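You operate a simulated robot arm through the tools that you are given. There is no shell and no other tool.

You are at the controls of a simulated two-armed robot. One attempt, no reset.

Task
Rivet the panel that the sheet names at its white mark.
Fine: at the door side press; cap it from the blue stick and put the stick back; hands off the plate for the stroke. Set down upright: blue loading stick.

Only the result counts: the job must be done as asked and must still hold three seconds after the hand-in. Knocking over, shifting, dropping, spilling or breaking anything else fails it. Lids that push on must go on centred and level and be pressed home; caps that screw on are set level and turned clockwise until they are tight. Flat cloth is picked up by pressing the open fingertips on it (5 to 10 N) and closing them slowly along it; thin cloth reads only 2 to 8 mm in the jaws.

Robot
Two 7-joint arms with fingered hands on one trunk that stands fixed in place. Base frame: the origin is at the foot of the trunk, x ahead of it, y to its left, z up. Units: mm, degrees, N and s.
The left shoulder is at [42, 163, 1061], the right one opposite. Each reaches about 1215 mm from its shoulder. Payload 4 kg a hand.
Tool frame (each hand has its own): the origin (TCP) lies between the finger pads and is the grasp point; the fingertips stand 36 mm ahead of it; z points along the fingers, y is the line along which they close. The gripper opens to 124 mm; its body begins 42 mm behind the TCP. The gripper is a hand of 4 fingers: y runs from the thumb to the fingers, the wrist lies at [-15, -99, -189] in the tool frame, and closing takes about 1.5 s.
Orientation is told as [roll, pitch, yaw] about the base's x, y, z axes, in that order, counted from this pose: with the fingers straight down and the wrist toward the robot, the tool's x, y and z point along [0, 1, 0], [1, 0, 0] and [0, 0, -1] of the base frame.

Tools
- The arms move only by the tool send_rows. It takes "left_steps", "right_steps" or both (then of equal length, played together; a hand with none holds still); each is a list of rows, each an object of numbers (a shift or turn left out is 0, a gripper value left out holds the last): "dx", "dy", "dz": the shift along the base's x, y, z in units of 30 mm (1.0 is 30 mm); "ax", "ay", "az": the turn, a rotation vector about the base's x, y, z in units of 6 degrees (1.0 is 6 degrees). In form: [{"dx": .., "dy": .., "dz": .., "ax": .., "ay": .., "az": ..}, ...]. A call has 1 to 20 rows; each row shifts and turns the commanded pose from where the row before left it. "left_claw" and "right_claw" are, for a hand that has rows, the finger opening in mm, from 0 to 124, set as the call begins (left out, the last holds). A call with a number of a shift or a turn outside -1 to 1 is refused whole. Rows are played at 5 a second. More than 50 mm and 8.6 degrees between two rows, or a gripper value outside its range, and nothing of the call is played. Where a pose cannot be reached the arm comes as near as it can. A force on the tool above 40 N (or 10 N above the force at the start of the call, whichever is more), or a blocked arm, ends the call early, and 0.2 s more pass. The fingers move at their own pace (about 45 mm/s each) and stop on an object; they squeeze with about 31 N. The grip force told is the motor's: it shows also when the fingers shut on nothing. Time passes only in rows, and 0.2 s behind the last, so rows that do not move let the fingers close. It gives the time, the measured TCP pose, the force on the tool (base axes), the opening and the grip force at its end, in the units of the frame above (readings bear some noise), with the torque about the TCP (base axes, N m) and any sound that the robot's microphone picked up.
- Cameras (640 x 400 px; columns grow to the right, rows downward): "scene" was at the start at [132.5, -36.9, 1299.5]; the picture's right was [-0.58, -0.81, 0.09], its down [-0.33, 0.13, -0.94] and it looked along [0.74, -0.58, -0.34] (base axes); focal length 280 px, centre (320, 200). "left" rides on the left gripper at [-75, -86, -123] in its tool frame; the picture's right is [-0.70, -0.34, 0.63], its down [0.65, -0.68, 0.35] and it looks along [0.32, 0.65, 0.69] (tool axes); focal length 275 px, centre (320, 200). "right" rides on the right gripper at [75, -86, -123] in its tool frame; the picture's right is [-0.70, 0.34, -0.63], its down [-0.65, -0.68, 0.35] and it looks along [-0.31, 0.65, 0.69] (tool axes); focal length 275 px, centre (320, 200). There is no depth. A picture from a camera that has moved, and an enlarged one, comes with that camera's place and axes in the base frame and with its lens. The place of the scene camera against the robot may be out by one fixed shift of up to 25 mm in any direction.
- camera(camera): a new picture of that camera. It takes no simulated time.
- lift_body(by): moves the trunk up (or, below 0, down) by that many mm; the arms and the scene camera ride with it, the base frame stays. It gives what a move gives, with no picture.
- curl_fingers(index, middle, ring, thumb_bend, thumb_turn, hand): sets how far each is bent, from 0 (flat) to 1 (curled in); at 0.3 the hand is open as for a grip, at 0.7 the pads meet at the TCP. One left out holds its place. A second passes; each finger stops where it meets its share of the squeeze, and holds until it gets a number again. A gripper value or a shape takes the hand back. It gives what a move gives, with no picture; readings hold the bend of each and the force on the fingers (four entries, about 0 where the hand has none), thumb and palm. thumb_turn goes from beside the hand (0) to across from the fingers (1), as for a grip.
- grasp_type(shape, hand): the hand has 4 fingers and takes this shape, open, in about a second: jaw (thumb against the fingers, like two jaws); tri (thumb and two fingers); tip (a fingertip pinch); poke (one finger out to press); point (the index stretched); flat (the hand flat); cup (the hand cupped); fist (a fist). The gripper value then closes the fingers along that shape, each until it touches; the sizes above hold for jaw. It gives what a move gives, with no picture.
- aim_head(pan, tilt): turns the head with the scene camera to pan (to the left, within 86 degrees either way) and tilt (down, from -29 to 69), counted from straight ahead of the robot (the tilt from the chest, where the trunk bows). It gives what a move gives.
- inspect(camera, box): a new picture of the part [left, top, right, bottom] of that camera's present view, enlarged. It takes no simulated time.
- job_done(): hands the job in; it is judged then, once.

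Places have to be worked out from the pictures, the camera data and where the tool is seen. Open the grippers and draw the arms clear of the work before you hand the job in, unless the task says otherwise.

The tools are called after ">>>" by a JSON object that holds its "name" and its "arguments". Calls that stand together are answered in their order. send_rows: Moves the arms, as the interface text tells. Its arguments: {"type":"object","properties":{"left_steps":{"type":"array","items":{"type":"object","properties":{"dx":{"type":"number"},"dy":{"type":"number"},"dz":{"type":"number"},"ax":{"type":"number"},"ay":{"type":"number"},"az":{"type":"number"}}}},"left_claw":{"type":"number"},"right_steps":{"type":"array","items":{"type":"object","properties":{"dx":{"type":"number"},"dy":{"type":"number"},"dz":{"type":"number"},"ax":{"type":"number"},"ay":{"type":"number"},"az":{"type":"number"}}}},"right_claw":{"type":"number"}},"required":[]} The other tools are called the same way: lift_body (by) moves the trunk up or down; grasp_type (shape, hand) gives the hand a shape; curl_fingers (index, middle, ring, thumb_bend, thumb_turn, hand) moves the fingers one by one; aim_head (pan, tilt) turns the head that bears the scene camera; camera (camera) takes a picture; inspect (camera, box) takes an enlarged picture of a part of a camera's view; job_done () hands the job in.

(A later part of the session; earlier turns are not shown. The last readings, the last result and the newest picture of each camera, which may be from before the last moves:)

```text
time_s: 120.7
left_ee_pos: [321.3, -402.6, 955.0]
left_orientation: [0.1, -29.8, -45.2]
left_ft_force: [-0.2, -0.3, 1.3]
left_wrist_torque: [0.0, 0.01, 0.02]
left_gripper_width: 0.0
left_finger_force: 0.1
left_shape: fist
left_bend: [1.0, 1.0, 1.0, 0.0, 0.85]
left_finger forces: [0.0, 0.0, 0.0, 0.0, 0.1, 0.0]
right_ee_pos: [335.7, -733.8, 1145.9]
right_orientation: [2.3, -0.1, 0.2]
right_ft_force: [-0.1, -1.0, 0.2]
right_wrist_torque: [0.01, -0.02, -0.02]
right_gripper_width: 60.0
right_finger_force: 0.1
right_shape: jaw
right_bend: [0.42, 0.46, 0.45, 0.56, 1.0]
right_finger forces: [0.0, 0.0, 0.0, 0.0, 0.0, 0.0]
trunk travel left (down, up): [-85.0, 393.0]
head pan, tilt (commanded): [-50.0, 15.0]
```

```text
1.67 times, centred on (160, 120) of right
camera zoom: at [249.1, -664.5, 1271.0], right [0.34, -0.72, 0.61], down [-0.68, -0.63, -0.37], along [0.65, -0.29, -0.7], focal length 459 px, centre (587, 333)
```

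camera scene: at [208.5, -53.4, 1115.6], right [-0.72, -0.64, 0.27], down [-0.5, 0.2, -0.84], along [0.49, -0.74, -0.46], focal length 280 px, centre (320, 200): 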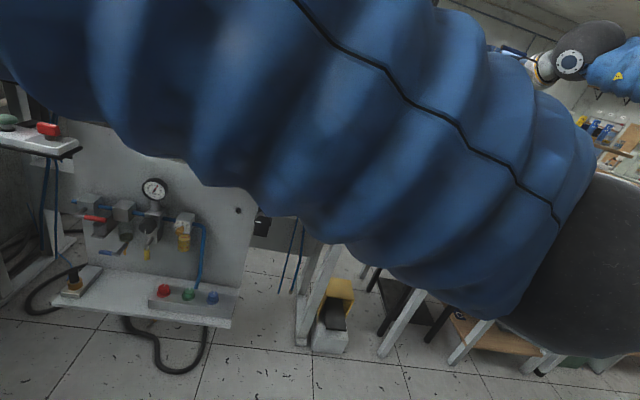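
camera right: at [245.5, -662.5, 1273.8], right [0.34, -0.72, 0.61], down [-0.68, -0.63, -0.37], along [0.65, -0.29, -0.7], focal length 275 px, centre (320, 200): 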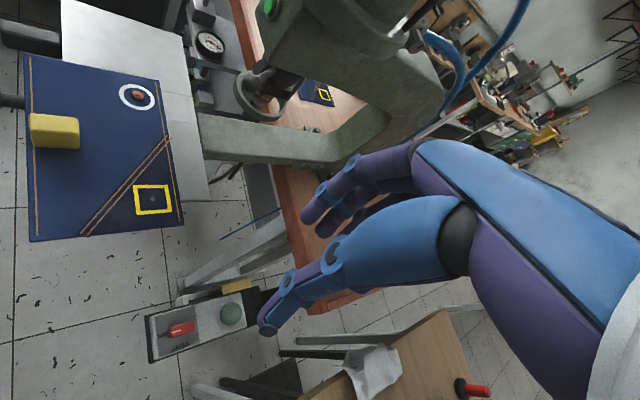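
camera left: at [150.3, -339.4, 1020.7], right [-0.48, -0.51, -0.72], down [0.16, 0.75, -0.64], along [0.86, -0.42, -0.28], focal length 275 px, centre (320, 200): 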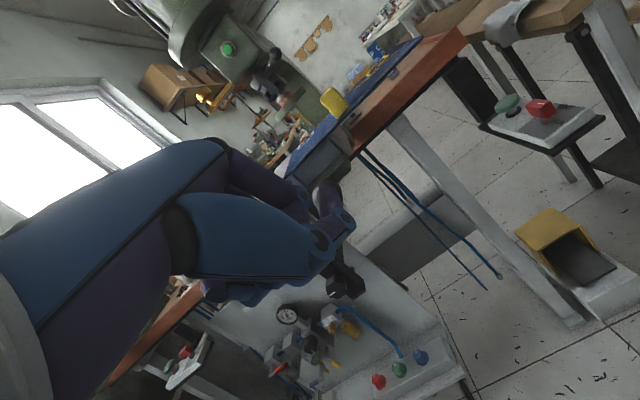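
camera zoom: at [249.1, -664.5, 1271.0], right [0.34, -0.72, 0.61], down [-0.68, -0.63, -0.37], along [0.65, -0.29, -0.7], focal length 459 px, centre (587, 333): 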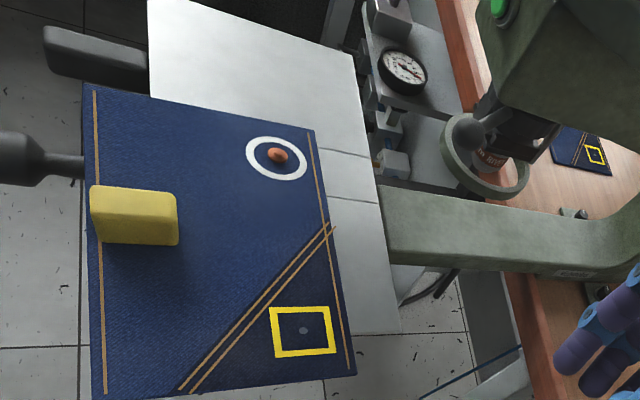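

>>> {"name": "send_rows", "arguments": {"left_steps": [{"dx": 0.15, "dy": -0.15}, {"dx": 0.15, "dy": -0.15}, {}]}}

```text
time_s: 121.5
left_ee_pos: [328.7, -411.9, 953.6]
left_orientation: [0.1, -29.9, -45.3]
left_ft_force: [0.5, -0.2, 0.4]
left_wrist_torque: [0.0, 0.04, 0.01]
left_gripper_width: 0.0
left_finger_force: 0.1
left_shape: fist
left_bend: [1.0, 1.0, 1.0, 0.0, 0.85]
left_finger forces: [0.0, 0.1, 0.0, 0.0, 0.0, 0.1]
right_ee_pos: [336.0, -736.5, 1145.0]
right_orientation: [2.3, 0.0, 0.2]
right_ft_force: [0.1, 0.6, 0.6]
right_wrist_torque: [0.03, -0.01, 0.02]
right_gripper_width: 59.8
right_finger_force: 0.2
right_shape: jaw
right_bend: [0.42, 0.46, 0.45, 0.56, 1.0]
right_finger forces: [0.1, 0.0, 0.0, 0.0, 0.0, 0.0]
trunk travel left (down, up): [-85.0, 393.0]
head pan, tilt (commanded): [-50.0, 15.0]
```

>>> {"name": "send_rows", "arguments": {"left_steps": [{"dx": 0.15, "dy": -0.15}, {"dx": 0.15, "dy": -0.15}, {}]}}

>>> {"name": "inspect", "arguments": {"camera": "left", "box": [250, 90, 430, 260]}}

>>> {"name": "camera", "arguments": {"camera": "right"}}

```text
time_s: 122.3
left_ee_pos: [337.7, -421.6, 953.1]
left_orientation: [0.1, -29.7, -45.2]
left_ft_force: [0.2, -0.2, -0.1]
left_wrist_torque: [0.0, -0.01, -0.02]
left_gripper_width: 0.0
left_finger_force: 0.1
left_shape: fist
left_bend: [1.0, 1.0, 1.0, 0.0, 0.85]
left_finger forces: [0.0, 0.0, 0.0, 0.0, 0.0, 0.0]
right_ee_pos: [336.0, -734.0, 1144.6]
right_orientation: [2.3, -0.2, 0.1]
right_ft_force: [-0.7, -0.7, -0.1]
right_wrist_torque: [0.03, -0.02, 0.03]
right_gripper_width: 59.9
right_finger_force: 0.1
right_shape: jaw
right_bend: [0.42, 0.46, 0.45, 0.56, 1.0]
right_finger forces: [0.0, 0.0, 0.1, 0.0, 0.0, 0.0]
trunk travel left (down, up): [-85.0, 393.0]
head pan, tilt (commanded): [-50.0, 15.0]
```

```text
2.35 times, centred on (340, 175) of left
camera zoom: at [189.7, -378.4, 1017.3], right [-0.48, -0.51, -0.72], down [0.16, 0.75, -0.64], along [0.86, -0.42, -0.28], focal length 648 px, centre (273, 259)
```

zoom: 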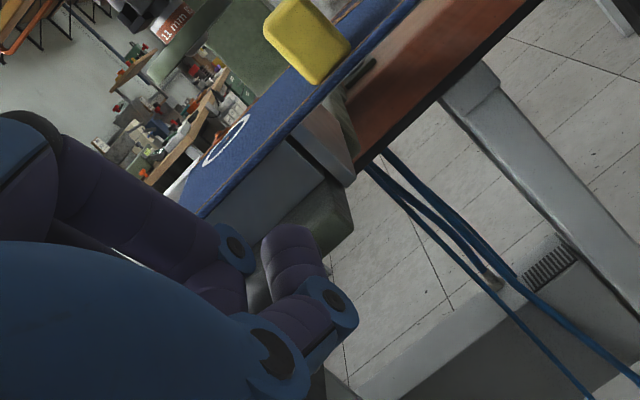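

```text
taken
camera right: at [249.0, -664.5, 1271.0], right [0.34, -0.72, 0.61], down [-0.68, -0.63, -0.37], along [0.65, -0.29, -0.7], focal length 275 px, centre (320, 200)
```

right: 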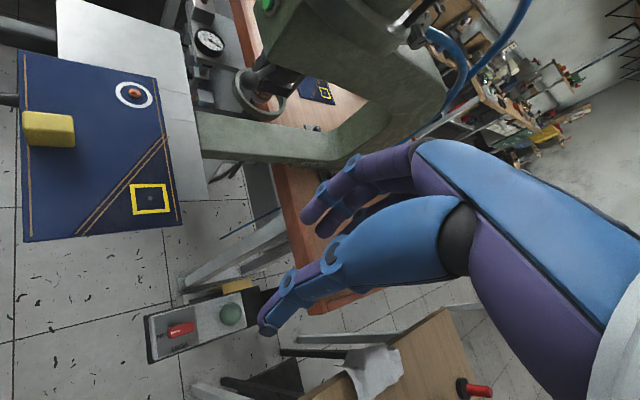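

>>> {"name": "send_rows", "arguments": {"left_steps": [{"dx": 0.15, "dy": -0.15}, {"dx": 0.15, "dy": -0.15}, {}]}}

>>> {"name": "send_rows", "arguments": {"left_steps": [{"dx": 0.15, "dy": -0.15}, {"dx": 0.15, "dy": -0.15}, {}]}}

```text
time_s: 123.1
left_ee_pos: [348.1, -429.8, 953.6]
left_orientation: [0.1, -29.8, -45.2]
left_ft_force: [0.6, -0.2, 0.2]
left_wrist_torque: [0.0, 0.01, -0.04]
left_gripper_width: 0.0
left_finger_force: 0.0
left_shape: fist
left_bend: [1.0, 1.0, 1.0, 0.0, 0.85]
left_finger forces: [0.0, 0.0, 0.0, 0.0, 0.0, 0.1]
right_ee_pos: [336.7, -734.5, 1144.8]
right_orientation: [2.3, -0.2, 0.1]
right_ft_force: [0.2, -0.2, 0.9]
right_wrist_torque: [0.03, -0.02, -0.01]
right_gripper_width: 60.1
right_finger_force: 0.1
right_shape: jaw
right_bend: [0.42, 0.46, 0.45, 0.56, 1.0]
right_finger forces: [0.0, 0.1, 0.1, 0.0, 0.1, 0.1]
trunk travel left (down, up): [-85.0, 393.0]
head pan, tilt (commanded): [-50.0, 15.0]
```

```text
time_s: 123.9
left_ee_pos: [356.5, -440.1, 954.7]
left_orientation: [0.1, -29.8, -45.2]
left_ft_force: [0.0, 0.3, 0.6]
left_wrist_torque: [0.01, 0.03, 0.03]
left_gripper_width: 0.1
left_finger_force: 0.1
left_shape: fist
left_bend: [1.0, 1.0, 1.0, 0.0, 0.85]
left_finger forces: [0.0, 0.1, 0.0, 0.0, 0.1, 0.0]
right_ee_pos: [335.8, -734.7, 1145.7]
right_orientation: [2.3, -0.1, 0.0]
right_ft_force: [0.5, 0.7, 0.4]
right_wrist_torque: [-0.02, 0.0, -0.03]
right_gripper_width: 60.0
right_finger_force: 0.1
right_shape: jaw
right_bend: [0.42, 0.46, 0.45, 0.56, 1.0]
right_finger forces: [0.0, 0.1, 0.0, 0.0, 0.0, 0.1]
trunk travel left (down, up): [-85.0, 393.0]
head pan, tilt (commanded): [-50.0, 15.0]
```

No contact yet with the TCP at the knob face, so the fist's front must be further back than I guessed. Checking the views before going on.

>>> {"name": "inspect", "arguments": {"camera": "left", "box": [220, 60, 460, 300]}}

>>> {"name": "inspect", "arguments": {"camera": "right", "box": [0, 0, 240, 240]}}

>>> {"name": "camera", "arguments": {"camera": "scene"}}

```text
1.67 times, centred on (340, 180) of left
camera zoom: at [207.4, -397.0, 1017.5], right [-0.48, -0.51, -0.72], down [0.16, 0.75, -0.64], along [0.86, -0.42, -0.28], focal length 459 px, centre (287, 233)
```

zoom: 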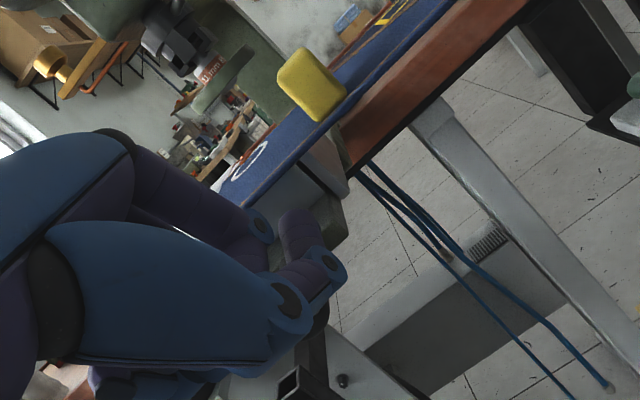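

```text
1.67 times, centred on (120, 120) of right
camera zoom: at [249.0, -664.5, 1271.0], right [0.34, -0.72, 0.61], down [-0.68, -0.63, -0.37], along [0.65, -0.29, -0.7], focal length 459 px, centre (653, 333)
```

zoom: 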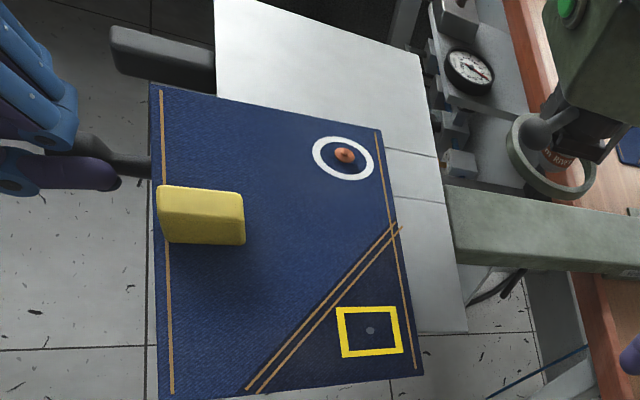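

```text
taken
camera scene: at [208.5, -53.4, 1115.7], right [-0.72, -0.64, 0.27], down [-0.5, 0.2, -0.84], along [0.49, -0.74, -0.46], focal length 280 px, centre (320, 200)
```

scene: 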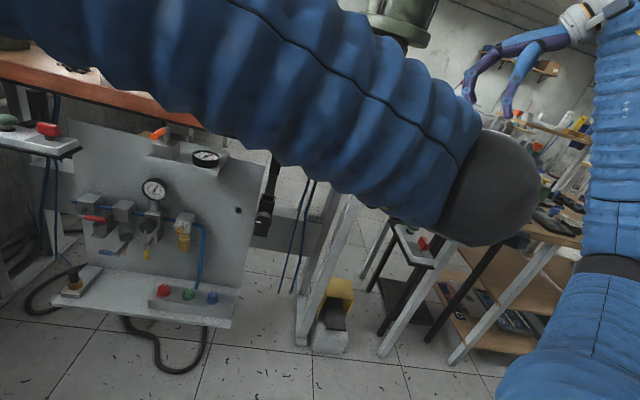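

The fist is riding above the knob (its bulk sits about 25 mm above the TCP). I'll back off 60 mm, drop about 35 mm and approach again.

>>> {"name": "send_rows", "arguments": {"left_steps": [{"dx": -0.283, "dy": 0.283}, {"dx": -0.283, "dy": 0.283}, {"dx": -0.283, "dy": 0.283}, {"dx": -0.283, "dy": 0.283}, {"dx": -0.283, "dy": 0.283}, {"dz": -0.6}, {"dz": -0.6}, {}]}}

>>> {"name": "inspect", "arguments": {"camera": "left", "box": [220, 60, 460, 300]}}

>>> {"name": "inspect", "arguments": {"camera": "right", "box": [0, 0, 240, 240]}}

```text
time_s: 125.7
left_ee_pos: [313.2, -397.8, 917.6]
left_orientation: [0.1, -29.8, -45.2]
left_ft_force: [0.5, -0.7, 0.4]
left_wrist_torque: [-0.02, 0.01, -0.01]
left_gripper_width: 0.0
left_finger_force: 0.1
left_shape: fist
left_bend: [1.0, 1.0, 1.0, 0.0, 0.85]
left_finger forces: [0.1, 0.0, 0.0, 0.0, 0.0, 0.0]
right_ee_pos: [335.8, -735.0, 1145.3]
right_orientation: [2.3, 0.0, 0.0]
right_ft_force: [-0.5, 0.1, -0.9]
right_wrist_torque: [0.01, 0.03, 0.03]
right_gripper_width: 60.1
right_finger_force: 0.0
right_shape: jaw
right_bend: [0.42, 0.46, 0.45, 0.56, 1.0]
right_finger forces: [0.0, 0.1, 0.0, 0.0, 0.0, 0.1]
trunk travel left (down, up): [-85.0, 393.0]
head pan, tilt (commanded): [-50.0, 15.0]
```

```text
1.67 times, centred on (340, 180) of left
camera zoom: at [164.8, -354.3, 980.7], right [-0.48, -0.51, -0.72], down [0.16, 0.75, -0.64], along [0.86, -0.42, -0.28], focal length 459 px, centre (287, 233)
```

zoom: 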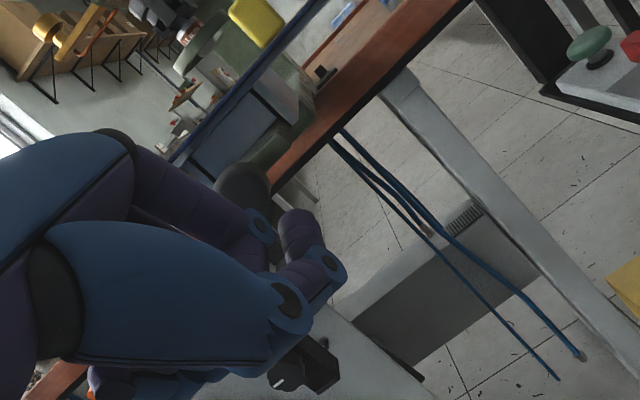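

```text
1.67 times, centred on (120, 120) of right
camera zoom: at [249.0, -664.4, 1271.1], right [0.34, -0.72, 0.61], down [-0.68, -0.63, -0.37], along [0.65, -0.29, -0.7], focal length 459 px, centre (653, 333)
```

zoom: 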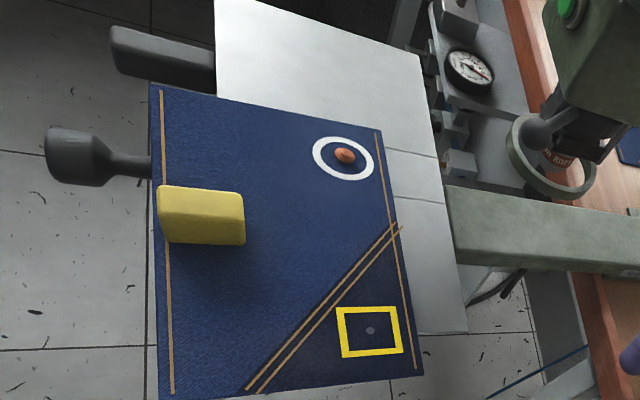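

I'll back off, rotate the left fist to hand-down so the rigid knuckles face the knob at its height, then push with those.

>>> {"name": "send_rows", "arguments": {"left_steps": [{"dx": -0.28, "dy": 0.28}, {"dx": -0.28, "dy": 0.28}, {"dx": -0.28, "dy": 0.28}, {"ax": 0.884, "ay": 0.884}, {"ax": 0.884, "ay": 0.884}, {"ax": 0.884, "ay": 0.884}, {"ax": 0.884, "ay": 0.884, "dz": -0.4}, {}, {}]}}

>>> {"name": "inspect", "arguments": {"camera": "right", "box": [0, 0, 200, 200]}}

>>> {"name": "camera", "arguments": {"camera": "left"}}

```text
time_s: 127.7
left_ee_pos: [288.1, -372.8, 903.9]
left_orientation: [0.0, 0.3, -45.3]
left_ft_force: [0.8, -0.1, -0.5]
left_wrist_torque: [-0.02, -0.02, -0.02]
left_gripper_width: 0.1
left_finger_force: 0.0
left_shape: fist
left_bend: [1.0, 1.0, 1.0, 0.0, 0.85]
left_finger forces: [0.1, 0.0, 0.1, 0.0, 0.1, 0.0]
right_ee_pos: [335.6, -735.5, 1144.7]
right_orientation: [2.3, -0.1, 0.1]
right_ft_force: [-0.3, 0.8, 0.8]
right_wrist_torque: [0.0, 0.01, -0.03]
right_gripper_width: 59.9
right_finger_force: 0.1
right_shape: jaw
right_bend: [0.42, 0.46, 0.45, 0.56, 1.0]
right_finger forces: [0.0, 0.0, 0.1, 0.0, 0.1, 0.0]
trunk travel left (down, up): [-85.0, 393.0]
head pan, tilt (commanded): [-50.0, 15.0]
```

```text
2.00 times, centred on (100, 100) of right
camera zoom: at [249.2, -664.6, 1270.9], right [0.34, -0.72, 0.61], down [-0.68, -0.63, -0.37], along [0.65, -0.29, -0.7], focal length 551 px, centre (760, 400)
```

zoom: 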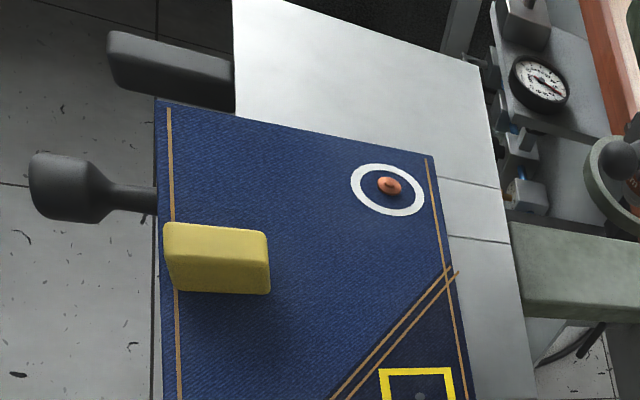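

```text
taken
camera left: at [175.5, -365.1, 1028.1], right [-0.73, -0.25, -0.63], down [-0.02, 0.94, -0.34], along [0.68, -0.24, -0.69], focal length 275 px, centre (320, 200)
```

left: 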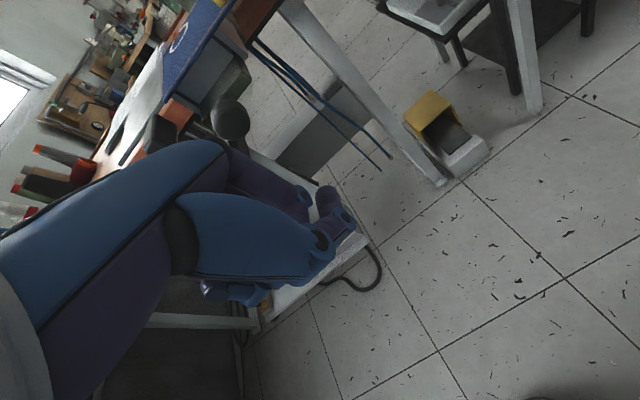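

The knuckle surface is at the right height. Lowering 10 mm and advancing toward the knob.

>>> {"name": "send_rows", "arguments": {"left_steps": [{"dz": -0.35}, {"dx": 0.283, "dy": -0.283}, {"dx": 0.283, "dy": -0.283}, {"dx": 0.283, "dy": -0.283}, {"dx": 0.283, "dy": -0.283}, {}]}}

>>> {"name": "inspect", "arguments": {"camera": "right", "box": [0, 0, 200, 200]}}

>>> {"name": "inspect", "arguments": {"camera": "left", "box": [140, 40, 400, 300]}}

```text
time_s: 129.1
left_ee_pos: [323.1, -406.2, 895.0]
left_orientation: [0.0, 0.2, -45.3]
left_ft_force: [0.5, -0.8, -0.4]
left_wrist_torque: [0.02, 0.0, -0.02]
left_gripper_width: 0.1
left_finger_force: 0.0
left_shape: fist
left_bend: [1.0, 1.0, 1.0, 0.0, 0.85]
left_finger forces: [0.0, 0.0, 0.0, 0.1, 0.1, 0.1]
right_ee_pos: [335.6, -734.8, 1144.2]
right_orientation: [2.3, -0.1, 0.1]
right_ft_force: [0.1, 0.6, -0.2]
right_wrist_torque: [0.0, 0.0, 0.01]
right_gripper_width: 59.9
right_finger_force: 0.1
right_shape: jaw
right_bend: [0.42, 0.46, 0.45, 0.56, 1.0]
right_finger forces: [0.1, 0.1, 0.0, 0.0, 0.1, 0.0]
trunk travel left (down, up): [-85.0, 393.0]
head pan, tilt (commanded): [-50.0, 15.0]
```

```text
2.00 times, centred on (100, 100) of right
camera zoom: at [248.9, -664.5, 1271.0], right [0.34, -0.72, 0.61], down [-0.68, -0.63, -0.37], along [0.65, -0.29, -0.7], focal length 551 px, centre (760, 400)
```

zoom: 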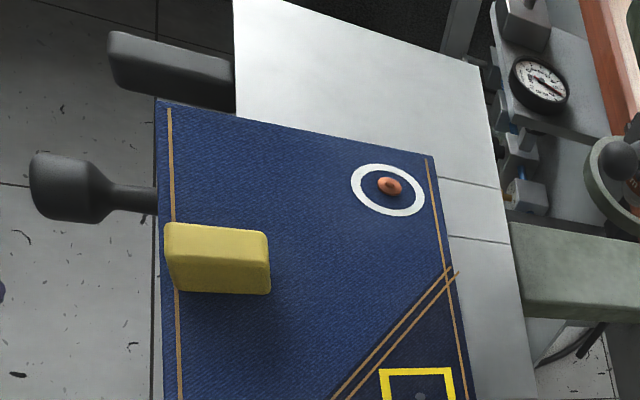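

```text
1.54 times, centred on (270, 170) of left
camera zoom: at [209.6, -398.7, 1018.3], right [-0.73, -0.25, -0.63], down [-0.02, 0.94, -0.34], along [0.68, -0.24, -0.69], focal length 424 px, centre (397, 246)
```

zoom: 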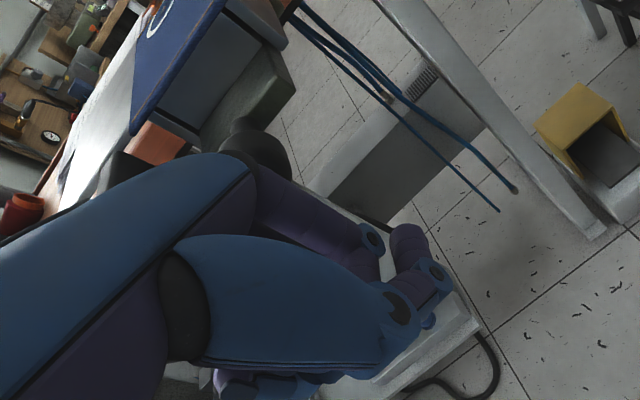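

>>> {"name": "send_rows", "arguments": {"left_steps": [{"dx": 0.14, "dy": -0.14}, {"dx": 0.14, "dy": -0.14}, {}]}}

>>> {"name": "send_rows", "arguments": {"left_steps": [{"dx": 0.14, "dy": -0.14}, {"dx": 0.14, "dy": -0.14}, {}]}}

>>> {"name": "inspect", "arguments": {"camera": "right", "box": [0, 0, 200, 200]}}

```text
time_s: 129.9
left_ee_pos: [330.7, -414.4, 895.2]
left_orientation: [0.0, 0.2, -45.2]
left_ft_force: [0.3, -0.4, -0.3]
left_wrist_torque: [-0.04, -0.01, 0.04]
left_gripper_width: 0.0
left_finger_force: 0.1
left_shape: fist
left_bend: [1.0, 1.0, 1.0, 0.0, 0.85]
left_finger forces: [0.1, 0.0, 0.0, 0.0, 0.0, 0.0]
right_ee_pos: [335.2, -734.9, 1145.5]
right_orientation: [2.3, -0.1, 0.0]
right_ft_force: [0.4, 0.0, 0.3]
right_wrist_torque: [0.03, 0.02, 0.02]
right_gripper_width: 60.0
right_finger_force: 0.1
right_shape: jaw
right_bend: [0.42, 0.46, 0.45, 0.56, 1.0]
right_finger forces: [0.0, 0.0, 0.0, 0.0, 0.0, 0.1]
trunk travel left (down, up): [-85.0, 393.0]
head pan, tilt (commanded): [-50.0, 15.0]
```

```text
time_s: 130.7
left_ee_pos: [339.8, -423.5, 893.5]
left_orientation: [0.0, 0.2, -45.2]
left_ft_force: [-0.4, 0.1, 0.8]
left_wrist_torque: [-0.06, -0.06, 0.04]
left_gripper_width: 0.2
left_finger_force: 0.1
left_shape: fist
left_bend: [1.0, 1.0, 1.0, 0.0, 0.85]
left_finger forces: [0.0, 1.1, 0.0, 0.0, 0.0, 0.0]
right_ee_pos: [335.6, -735.6, 1146.1]
right_orientation: [2.2, 0.0, 0.0]
right_ft_force: [-0.5, 0.2, -0.1]
right_wrist_torque: [0.0, 0.0, -0.07]
right_gripper_width: 60.1
right_finger_force: 0.1
right_shape: jaw
right_bend: [0.42, 0.46, 0.45, 0.56, 1.0]
right_finger forces: [0.1, 0.0, 0.0, 0.0, 0.1, 0.1]
trunk travel left (down, up): [-85.0, 393.0]
head pan, tilt (commanded): [-50.0, 15.0]
```

```text
2.00 times, centred on (100, 100) of right
camera zoom: at [249.0, -664.4, 1271.0], right [0.34, -0.72, 0.61], down [-0.68, -0.63, -0.37], along [0.65, -0.29, -0.7], focal length 551 px, centre (760, 400)
```

zoom: 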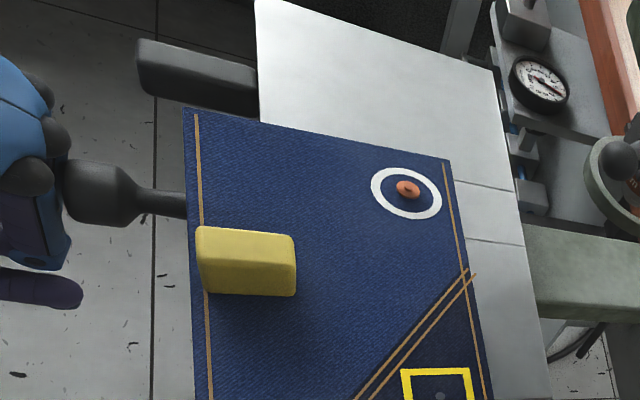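

The slide moves smoothly — table, panel, cap and knob together. Continuing the push slowly.

>>> {"name": "send_rows", "arguments": {"left_steps": [{"dx": 0.12, "dy": -0.12}, {"dx": 0.12, "dy": -0.12}, {"dx": 0.12, "dy": -0.12}, {"dx": 0.12, "dy": -0.12}, {"dx": 0.12, "dy": -0.12}, {"dx": 0.12, "dy": -0.12}, {"dx": 0.12, "dy": -0.12}, {"dx": 0.12, "dy": -0.12}, {"dx": 0.12, "dy": -0.12}, {"dx": 0.12, "dy": -0.12}, {}]}}

>>> {"name": "camera", "arguments": {"camera": "right"}}

>>> {"name": "inspect", "arguments": {"camera": "right", "box": [40, 20, 320, 220]}}

```text
time_s: 133.1
left_ee_pos: [375.5, -459.5, 895.8]
left_orientation: [0.0, 0.2, -45.1]
left_ft_force: [0.5, -0.4, 0.7]
left_wrist_torque: [-0.06, -0.05, 0.05]
left_gripper_width: 0.0
left_finger_force: 0.1
left_shape: fist
left_bend: [1.0, 1.0, 1.0, 0.0, 0.85]
left_finger forces: [0.0, 0.9, 0.1, 0.0, 0.1, 0.0]
right_ee_pos: [336.2, -734.4, 1145.0]
right_orientation: [2.3, -0.2, 0.1]
right_ft_force: [0.1, -0.2, -0.7]
right_wrist_torque: [-0.03, 0.01, 0.01]
right_gripper_width: 60.1
right_finger_force: 0.0
right_shape: jaw
right_bend: [0.42, 0.46, 0.45, 0.56, 1.0]
right_finger forces: [0.0, 0.0, 0.0, 0.0, 0.0, 0.1]
trunk travel left (down, up): [-85.0, 393.0]
head pan, tilt (commanded): [-50.0, 15.0]
```

```text
taken
camera right: at [249.0, -664.5, 1271.0], right [0.34, -0.72, 0.61], down [-0.68, -0.63, -0.37], along [0.65, -0.29, -0.7], focal length 275 px, centre (320, 200)
```

right: 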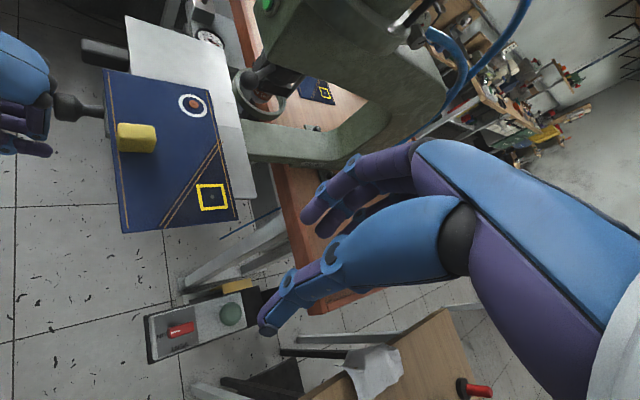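

```text
2.00 times, centred on (180, 120) of right
camera zoom: at [249.0, -664.5, 1271.0], right [0.34, -0.72, 0.61], down [-0.68, -0.63, -0.37], along [0.65, -0.29, -0.7], focal length 551 px, centre (600, 360)
```

zoom: 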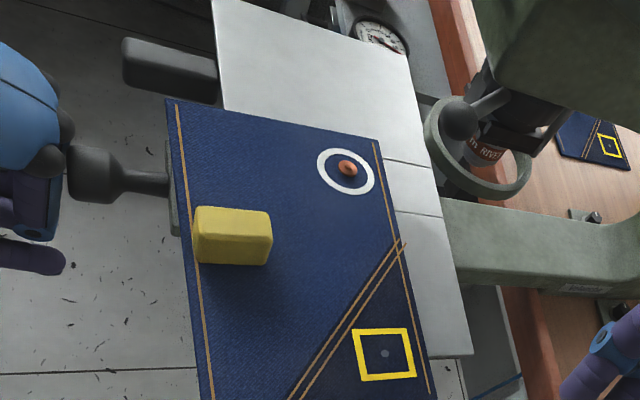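

Halfway in. Continuing.

>>> {"name": "send_rows", "arguments": {"left_steps": [{"dx": 0.12, "dy": -0.12}, {"dx": 0.12, "dy": -0.12}, {"dx": 0.12, "dy": -0.12}, {"dx": 0.12, "dy": -0.12}, {"dx": 0.12, "dy": -0.12}, {"dx": 0.12, "dy": -0.12}, {"dx": 0.12, "dy": -0.12}, {"dx": 0.12, "dy": -0.12}, {}]}}

>>> {"name": "inspect", "arguments": {"camera": "right", "box": [40, 20, 320, 220]}}

```text
time_s: 135.1
left_ee_pos: [414.0, -483.0, 899.4]
left_orientation: [-0.4, -0.1, -44.4]
left_ft_force: [0.0, 0.6, 0.7]
left_wrist_torque: [-0.07, -0.03, -0.02]
left_gripper_width: 0.1
left_finger_force: 0.1
left_shape: fist
left_bend: [1.0, 1.0, 1.0, 0.0, 0.85]
left_finger forces: [1.2, 0.0, 0.0, 0.0, 0.0, 0.0]
right_ee_pos: [335.5, -735.2, 1146.1]
right_orientation: [2.4, -0.2, 0.2]
right_ft_force: [0.8, 0.2, 0.9]
right_wrist_torque: [-0.03, 0.02, 0.03]
right_gripper_width: 59.9
right_finger_force: 0.0
right_shape: jaw
right_bend: [0.42, 0.46, 0.45, 0.56, 1.0]
right_finger forces: [0.0, 0.0, 0.0, 0.1, 0.0, 0.0]
trunk travel left (down, up): [-85.0, 393.0]
head pan, tilt (commanded): [-50.0, 15.0]
```

```text
2.00 times, centred on (180, 120) of right
camera zoom: at [249.0, -664.4, 1271.0], right [0.34, -0.72, 0.61], down [-0.68, -0.63, -0.37], along [0.65, -0.29, -0.7], focal length 551 px, centre (600, 360)
```

zoom: 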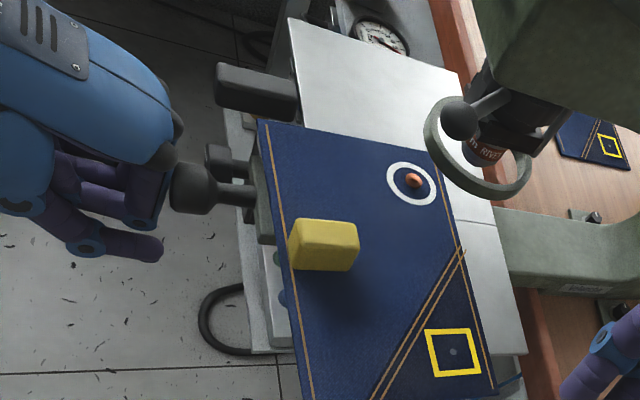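

>>> {"name": "send_rows", "arguments": {"left_steps": [{}, {}]}}

>>> {"name": "inspect", "arguments": {"camera": "right", "box": [40, 20, 320, 220]}}

>>> {"name": "camera", "arguments": {"camera": "left"}}

```text
time_s: 135.7
left_ee_pos: [413.8, -482.9, 898.3]
left_orientation: [-0.3, 0.1, -44.4]
left_ft_force: [-0.8, 0.6, 0.5]
left_wrist_torque: [-0.1, 0.0, -0.03]
left_gripper_width: 0.1
left_finger_force: 0.1
left_shape: fist
left_bend: [1.0, 1.0, 1.0, 0.0, 0.85]
left_finger forces: [1.1, 0.0, 0.0, 0.0, 0.0, 0.1]
right_ee_pos: [336.2, -733.9, 1145.2]
right_orientation: [2.3, -0.1, 0.1]
right_ft_force: [-0.6, 0.7, -1.0]
right_wrist_torque: [0.01, -0.02, -0.02]
right_gripper_width: 59.6
right_finger_force: 0.1
right_shape: jaw
right_bend: [0.42, 0.46, 0.45, 0.56, 1.0]
right_finger forces: [0.0, 0.0, 0.1, 0.1, 0.0, 0.1]
trunk travel left (down, up): [-85.0, 393.0]
head pan, tilt (commanded): [-50.0, 15.0]
```

```text
2.00 times, centred on (180, 120) of right
camera zoom: at [249.0, -664.4, 1271.0], right [0.34, -0.72, 0.61], down [-0.68, -0.63, -0.37], along [0.65, -0.29, -0.7], focal length 551 px, centre (600, 360)
```

zoom: 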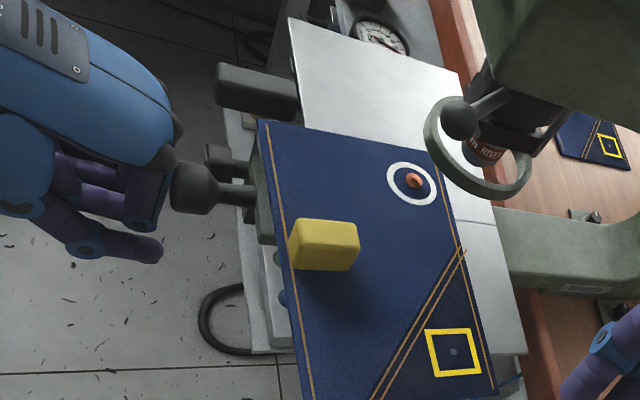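

```text
taken
camera left: at [300.5, -476.3, 1021.6], right [-0.73, -0.26, -0.63], down [-0.04, 0.94, -0.35], along [0.68, -0.23, -0.69], focal length 275 px, centre (320, 200)
```

left: 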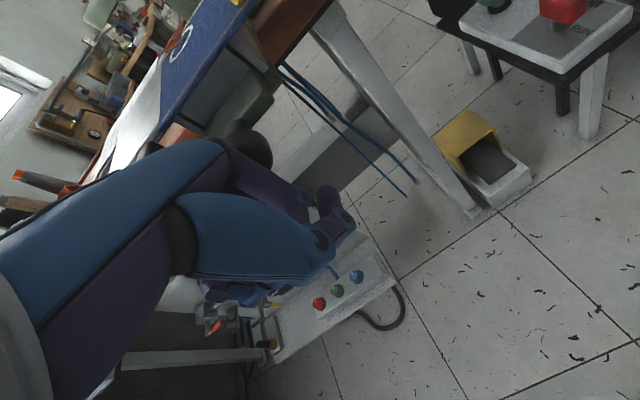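

The hand has drifted ~12 mm to the left; I'll trim it back to the knob's axis, then continue pushing.

>>> {"name": "send_rows", "arguments": {"left_steps": [{"dx": -0.15, "dy": -0.08}, {"dx": -0.15, "dy": -0.1}, {}, {}]}}

>>> {"name": "send_rows", "arguments": {"left_steps": [{"dx": 0.1, "dy": -0.12}, {"dx": 0.1, "dy": -0.12}, {"dx": 0.1, "dy": -0.12}, {}]}}

>>> {"name": "inspect", "arguments": {"camera": "right", "box": [40, 20, 320, 220]}}

```text
time_s: 136.7
left_ee_pos: [414.6, -484.5, 901.2]
left_orientation: [-0.9, 0.1, -43.7]
left_ft_force: [-0.4, 0.7, 0.7]
left_wrist_torque: [0.01, 0.03, 0.01]
left_gripper_width: 0.0
left_finger_force: 0.3
left_shape: fist
left_bend: [1.0, 1.0, 1.0, 0.0, 0.85]
left_finger forces: [0.1, 0.0, 0.1, 0.0, 0.0, 0.0]
right_ee_pos: [336.9, -735.3, 1144.8]
right_orientation: [2.3, -0.2, 0.1]
right_ft_force: [0.1, 0.6, -0.3]
right_wrist_torque: [0.01, 0.01, 0.0]
right_gripper_width: 59.9
right_finger_force: 0.0
right_shape: jaw
right_bend: [0.42, 0.46, 0.45, 0.56, 1.0]
right_finger forces: [0.1, 0.0, 0.0, 0.0, 0.1, 0.0]
trunk travel left (down, up): [-85.0, 393.0]
head pan, tilt (commanded): [-50.0, 15.0]
```

```text
time_s: 137.9
left_ee_pos: [435.3, -490.6, 906.0]
left_orientation: [-1.2, -0.2, -42.8]
left_ft_force: [0.0, 0.0, 0.0]
left_wrist_torque: [0.0, 0.0, -0.01]
left_gripper_width: 0.1
left_finger_force: 0.0
left_shape: fist
left_bend: [1.0, 1.0, 1.0, 0.0, 0.85]
left_finger forces: [0.0, 0.0, 0.0, 0.1, 0.0, 0.0]
right_ee_pos: [335.6, -734.9, 1144.7]
right_orientation: [2.3, 0.0, 0.0]
right_ft_force: [1.2, 0.2, 0.4]
right_wrist_torque: [0.02, 0.03, 0.01]
right_gripper_width: 59.9
right_finger_force: 0.1
right_shape: jaw
right_bend: [0.42, 0.46, 0.45, 0.56, 1.0]
right_finger forces: [0.0, 0.0, 0.1, 0.0, 0.1, 0.1]
trunk travel left (down, up): [-85.0, 393.0]
head pan, tilt (commanded): [-50.0, 15.0]
stopped in row 4 (left hand): the arm was blocked; the commanded pose is now the measured one
```

```text
2.00 times, centred on (180, 120) of right
camera zoom: at [249.2, -664.3, 1271.0], right [0.34, -0.72, 0.61], down [-0.68, -0.63, -0.37], along [0.65, -0.29, -0.7], focal length 551 px, centre (600, 360)
```

zoom: 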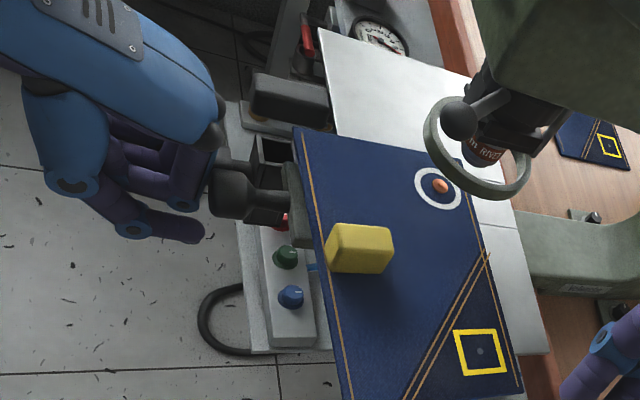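

The arm was blocked although the wrist feels no force — probably a left arm link touches something. The slide is about 120 mm in. Let me look around before moving.

>>> {"name": "camera", "arguments": {"camera": "scene"}}

>>> {"name": "camera", "arguments": {"camera": "left"}}

>>> {"name": "camera", "arguments": {"camera": "right"}}

```text
taken
camera scene: at [208.8, -53.3, 1115.6], right [-0.71, -0.64, 0.27], down [-0.5, 0.2, -0.84], along [0.49, -0.74, -0.46], focal length 280 px, centre (320, 200)
```

scene: 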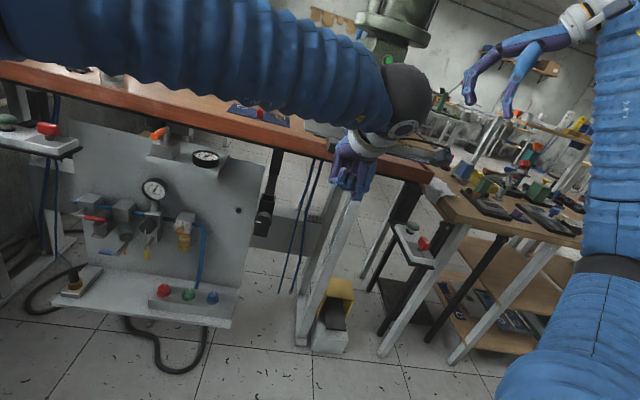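

```text
taken
camera left: at [322.8, -484.8, 1031.3], right [-0.73, -0.29, -0.62], down [-0.07, 0.93, -0.36], along [0.68, -0.22, -0.7], focal length 275 px, centre (320, 200)
```

left: 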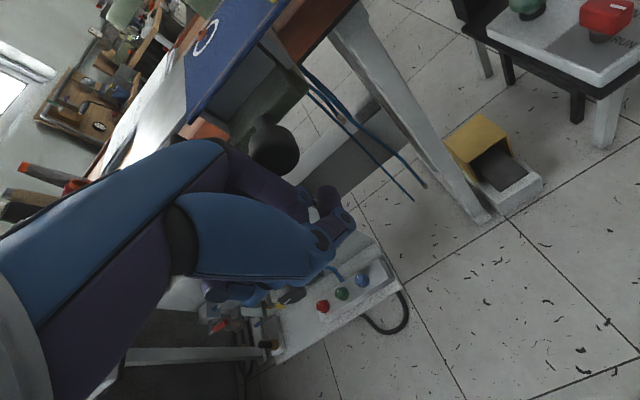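

```text
taken
camera right: at [249.2, -664.3, 1271.0], right [0.34, -0.72, 0.61], down [-0.68, -0.63, -0.37], along [0.65, -0.29, -0.7], focal length 275 px, centre (320, 200)
```

right: 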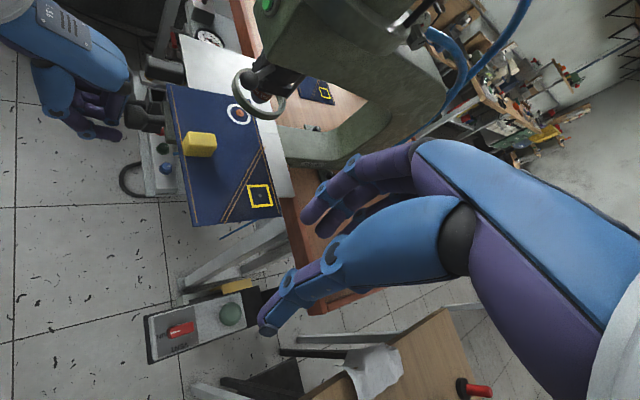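

The left arm seems to hit a joint limit crossing the body (no contact force, hand drifting). I'll withdraw the left hand; the last few millimetres can be pushed with the right hand.

>>> {"name": "send_rows", "arguments": {"left_steps": [{"dx": -0.4, "dy": 0.4}, {"dx": -0.6, "dy": 0.6}, {"dx": -0.6, "dy": 0.6}, {"dx": -0.3, "dy": 0.6, "dz": 0.5}, {"dy": 0.7, "dz": 0.8}, {"dy": 0.7, "dz": 0.8}, {"dy": 0.7, "dz": 0.8}, {"dx": 0.5, "dy": 0.7, "dz": 0.8}, {"dx": 0.8, "dy": 0.7, "dz": 0.8}, {"dx": 0.8, "dy": 0.7, "dz": 0.8}, {"dx": 0.8, "dy": 0.5, "dz": 0.5}, {}]}}

>>> {"name": "camera", "arguments": {"camera": "scene"}}

>>> {"name": "inspect", "arguments": {"camera": "scene", "box": [300, 60, 460, 200]}}

```text
time_s: 140.5
left_ee_pos: [461.1, -285.0, 1081.2]
left_orientation: [-0.9, -0.2, -43.0]
left_ft_force: [0.0, -0.3, -0.8]
left_wrist_torque: [0.0, 0.01, -0.02]
left_gripper_width: 0.0
left_finger_force: 0.1
left_shape: fist
left_bend: [1.0, 1.0, 1.0, 0.0, 0.85]
left_finger forces: [0.1, 0.0, 0.0, 0.0, 0.1, 0.1]
right_ee_pos: [335.3, -734.6, 1145.2]
right_orientation: [2.3, -0.1, 0.1]
right_ft_force: [0.0, 0.0, 0.6]
right_wrist_torque: [-0.04, 0.0, 0.0]
right_gripper_width: 59.9
right_finger_force: 0.1
right_shape: jaw
right_bend: [0.42, 0.46, 0.45, 0.56, 1.0]
right_finger forces: [0.0, 0.0, 0.0, 0.0, 0.0, 0.1]
trunk travel left (down, up): [-85.0, 393.0]
head pan, tilt (commanded): [-50.0, 15.0]
```

```text
taken
camera scene: at [208.4, -53.5, 1115.7], right [-0.72, -0.64, 0.27], down [-0.5, 0.2, -0.84], along [0.49, -0.74, -0.46], focal length 280 px, centre (320, 200)
```

scene: 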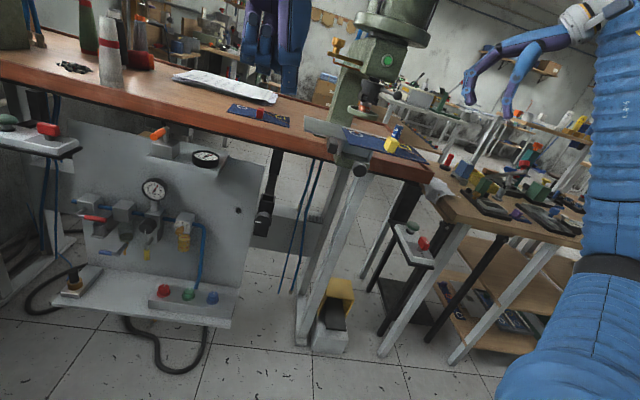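

```text
2.86 times, centred on (380, 130) of scene
camera zoom: at [208.4, -53.5, 1115.7], right [-0.72, -0.64, 0.27], down [-0.5, 0.2, -0.84], along [0.49, -0.74, -0.46], focal length 799 px, centre (149, 400)
```

zoom: 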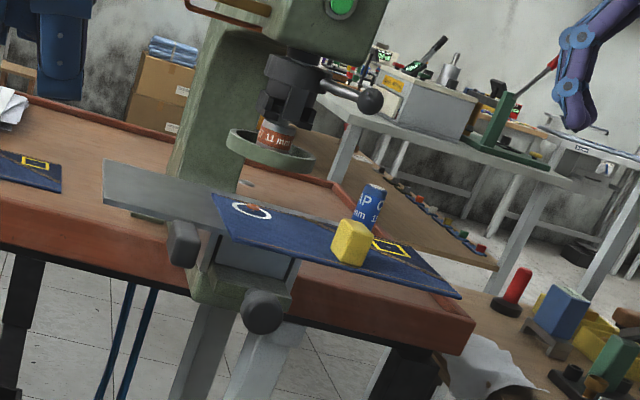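

Let me check closely how the cap sits relative to the upper die now.

>>> {"name": "inspect", "arguments": {"camera": "scene", "box": [350, 95, 390, 140]}}

>>> {"name": "inspect", "arguments": {"camera": "right", "box": [200, 50, 320, 150]}}

>>> {"name": "camera", "arguments": {"camera": "left"}}

```text
8.89 times, centred on (370, 118) of scene
camera zoom: at [208.4, -53.5, 1115.7], right [-0.72, -0.64, 0.27], down [-0.5, 0.2, -0.84], along [0.49, -0.74, -0.46], focal length 2484 px, centre (-124, 933)
```

zoom: 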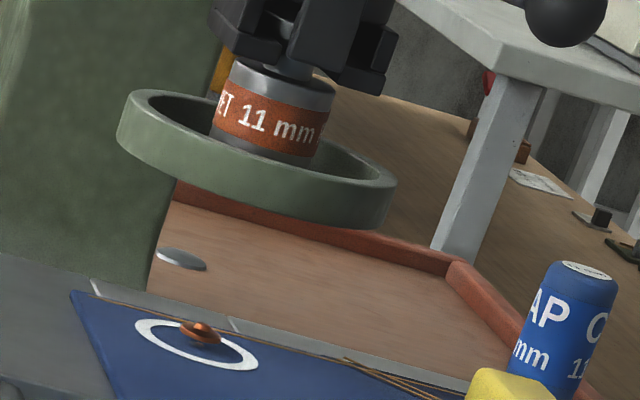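

```text
4.00 times, centred on (260, 100) of right
camera zoom: at [248.8, -664.6, 1271.1], right [0.34, -0.72, 0.61], down [-0.68, -0.63, -0.37], along [0.65, -0.29, -0.7], focal length 1101 px, centre (560, 600)
```

zoom: 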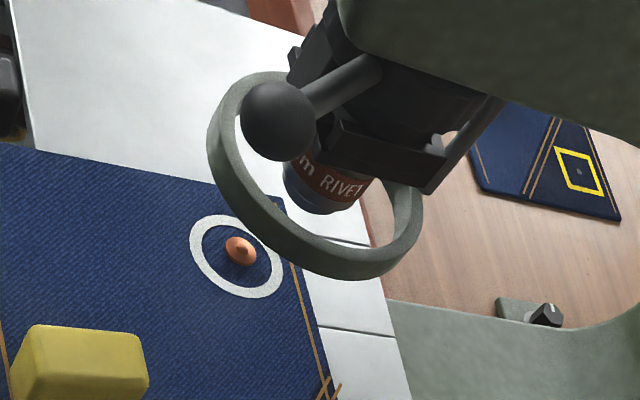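

```text
taken
camera left: at [348.5, -279.5, 1204.5], right [-0.73, -0.29, -0.62], down [-0.06, 0.93, -0.36], along [0.68, -0.22, -0.69], focal length 275 px, centre (320, 200)
```

left: 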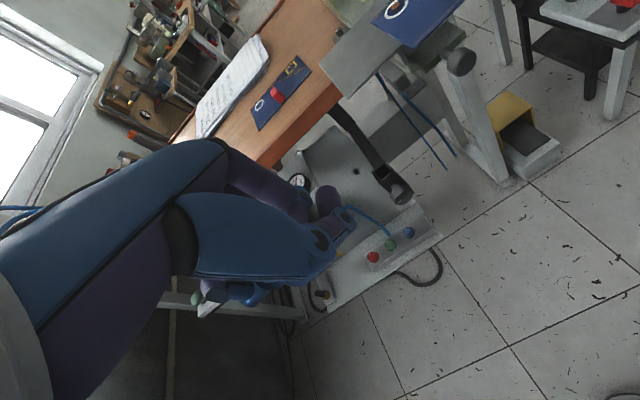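

About 8 mm of slide travel remains. I'll turn the right hand to the press direction, park the left hand higher, and then lower the trunk so the right arm can reach the knob.

>>> {"name": "send_rows", "arguments": {"right_steps": [{"az": -0.9375}, {"az": -0.9375}, {"az": -0.9375}, {"az": -0.9375}, {"az": -0.9375}, {"az": -0.9375}, {"az": -0.9375}, {"az": -0.9375, "ax": -0.3, "ay": 0.2}, {}], "left_steps": [{"dx": 0.5, "dy": 0.5, "dz": 0.8}, {"dx": 0.5, "dy": 0.5, "dz": 0.8}, {"dx": 0.5, "dy": 0.5, "dz": 0.8}, {"dx": 0.5, "dy": 0.5, "dz": 0.8}, {"dz": 0.8}, {"dz": 0.8}, {}, {}, {}]}}

>>> {"name": "grasp_type", "arguments": {"shape": "fist", "hand": "right"}}

>>> {"name": "lift_body", "arguments": {"by": -80}}

>>> {"name": "camera", "arguments": {"camera": "right"}}

```text
time_s: 142.5
left_ee_pos: [523.2, -224.9, 1223.8]
left_orientation: [-1.1, -0.3, -43.0]
left_ft_force: [-0.6, -0.9, 0.0]
left_wrist_torque: [-0.01, 0.02, -0.01]
left_gripper_width: 0.5
left_finger_force: 0.0
left_shape: fist
left_bend: [1.0, 1.0, 1.0, 0.0, 0.85]
left_finger forces: [0.0, 0.0, 0.1, 0.0, 0.0, 0.1]
right_ee_pos: [337.9, -734.3, 1146.2]
right_orientation: [0.1, -0.4, -45.0]
right_ft_force: [0.0, 0.2, -0.2]
right_wrist_torque: [-0.01, -0.03, 0.04]
right_gripper_width: 60.0
right_finger_force: 0.1
right_shape: jaw
right_bend: [0.42, 0.46, 0.45, 0.56, 1.0]
right_finger forces: [0.0, 0.0, 0.1, 0.0, 0.0, 0.1]
trunk travel left (down, up): [-85.0, 393.0]
head pan, tilt (commanded): [-50.0, 15.0]
```

```text
time_s: 143.4
left_ee_pos: [522.0, -225.1, 1224.4]
left_orientation: [-1.1, -0.2, -43.0]
left_ft_force: [0.7, -0.3, 0.6]
left_wrist_torque: [0.01, 0.01, -0.02]
left_gripper_width: 0.2
left_finger_force: 0.0
left_shape: fist
left_bend: [1.0, 1.0, 1.0, 0.0, 0.85]
left_finger forces: [0.0, 0.0, 0.0, 0.0, 0.0, 0.0]
right_ee_pos: [336.6, -735.0, 1146.2]
right_orientation: [0.1, -0.3, -44.7]
right_ft_force: [-0.4, 0.0, -0.1]
right_wrist_torque: [0.01, -0.02, 0.0]
right_gripper_width: 0.0
right_finger_force: 0.1
right_shape: fist
right_bend: [0.99, 1.0, 1.0, 0.0, 0.85]
right_finger forces: [0.0, 0.0, 0.0, 0.0, 0.0, 0.0]
trunk travel left (down, up): [-85.0, 393.0]
head pan, tilt (commanded): [-50.0, 15.0]
```

```text
time_s: 144.6
left_ee_pos: [519.4, -224.0, 1147.8]
left_orientation: [-1.0, -0.4, -42.9]
left_ft_force: [-0.1, 0.5, 0.3]
left_wrist_torque: [0.0, -0.02, 0.01]
left_gripper_width: 0.1
left_finger_force: 0.1
left_shape: fist
left_bend: [1.0, 1.0, 1.0, 0.0, 0.85]
left_finger forces: [0.0, 0.0, 0.0, 0.0, 0.1, 0.0]
right_ee_pos: [334.8, -734.5, 1067.6]
right_orientation: [0.2, -0.5, -44.8]
right_ft_force: [-0.4, 0.7, -0.1]
right_wrist_torque: [-0.01, 0.0, -0.01]
right_gripper_width: 0.0
right_finger_force: 0.1
right_shape: fist
right_bend: [0.99, 1.0, 1.0, 0.0, 0.85]
right_finger forces: [0.0, 0.0, 0.0, 0.1, 0.0, 0.0]
trunk travel left (down, up): [-5.0, 473.0]
head pan, tilt (commanded): [-50.0, 15.0]
```

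```text
taken
camera right: at [324.3, -620.0, 1189.4], right [-0.26, -0.73, 0.63], down [-0.94, 0.02, -0.35], along [0.24, -0.68, -0.69], focal length 275 px, centre (320, 200)
```

right: 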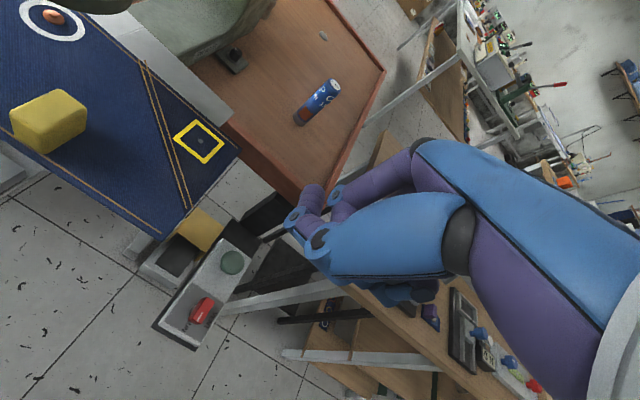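

Moving the right fist in front of the knob, low, in the free space before the table.

>>> {"name": "send_rows", "arguments": {"right_steps": [{"dx": -0.33, "dy": 0.89}, {"dx": -0.33, "dy": 0.89}, {"dx": -0.33, "dy": 0.89}, {"dx": -0.33, "dy": 0.89}, {"dx": -0.33, "dy": 0.89}, {"dx": -0.33, "dy": 0.89}, {"dx": 0.59, "dy": 0.59, "dz": -0.95}, {"dx": 0.59, "dy": 0.59, "dz": -0.95}, {"dx": 0.59, "dy": 0.59, "dz": -0.95}, {"dx": 0.59, "dy": 0.59, "dz": -0.95}, {"dx": 0.59, "dy": 0.59, "dz": -0.95}, {"dx": 0.59, "dy": 0.59, "dz": -0.95}, {}, {}]}}

>>> {"name": "camera", "arguments": {"camera": "right"}}

>>> {"name": "camera", "arguments": {"camera": "scene"}}

```text
time_s: 147.6
left_ee_pos: [522.2, -223.8, 1143.8]
left_orientation: [-1.0, -0.3, -43.0]
left_ft_force: [0.7, -0.4, 0.6]
left_wrist_torque: [0.0, 0.01, -0.03]
left_gripper_width: 0.0
left_finger_force: 0.2
left_shape: fist
left_bend: [1.0, 1.0, 1.0, 0.0, 0.85]
left_finger forces: [0.0, 0.0, 0.1, 0.0, 0.0, 0.1]
right_ee_pos: [385.9, -471.8, 897.8]
right_orientation: [0.1, -0.2, -44.8]
right_ft_force: [1.1, 0.1, -0.5]
right_wrist_torque: [0.03, 0.01, 0.01]
right_gripper_width: 0.0
right_finger_force: 0.1
right_shape: fist
right_bend: [0.99, 1.0, 1.0, 0.0, 0.85]
right_finger forces: [0.1, 0.0, 0.1, 0.0, 0.0, 0.0]
right hand out of reach, approached as far as the arm can: row 12
trunk travel left (down, up): [-5.0, 473.0]
head pan, tilt (commanded): [-50.0, 15.0]
```

```text
taken
camera right: at [376.7, -357.2, 1021.0], right [-0.25, -0.73, 0.63], down [-0.94, 0.02, -0.35], along [0.24, -0.68, -0.69], focal length 275 px, centre (320, 200)
```

right: 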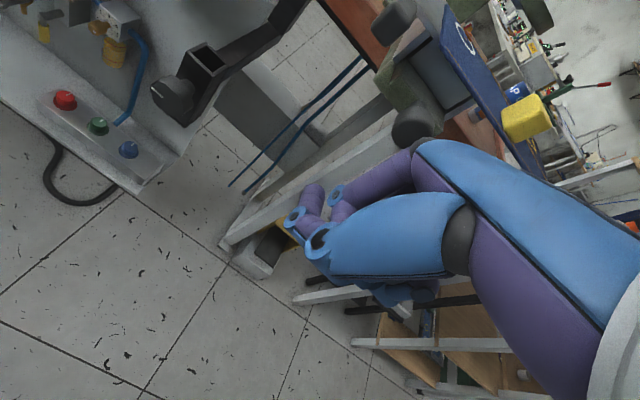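

```text
taken
camera scene: at [271.6, -53.1, 992.3], right [-0.66, -0.64, 0.39], down [-0.63, 0.2, -0.75], along [0.41, -0.74, -0.54], focal length 280 px, centre (320, 200)
```

scene: 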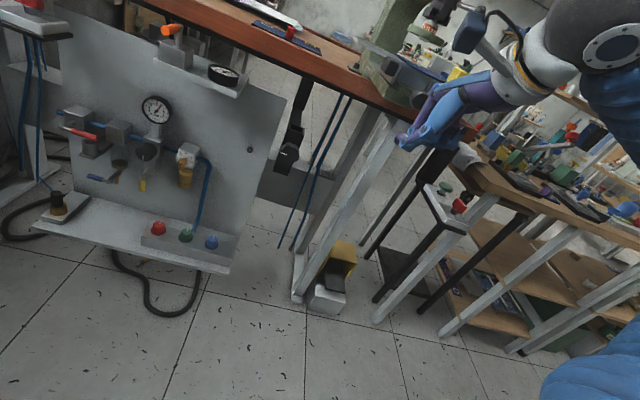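

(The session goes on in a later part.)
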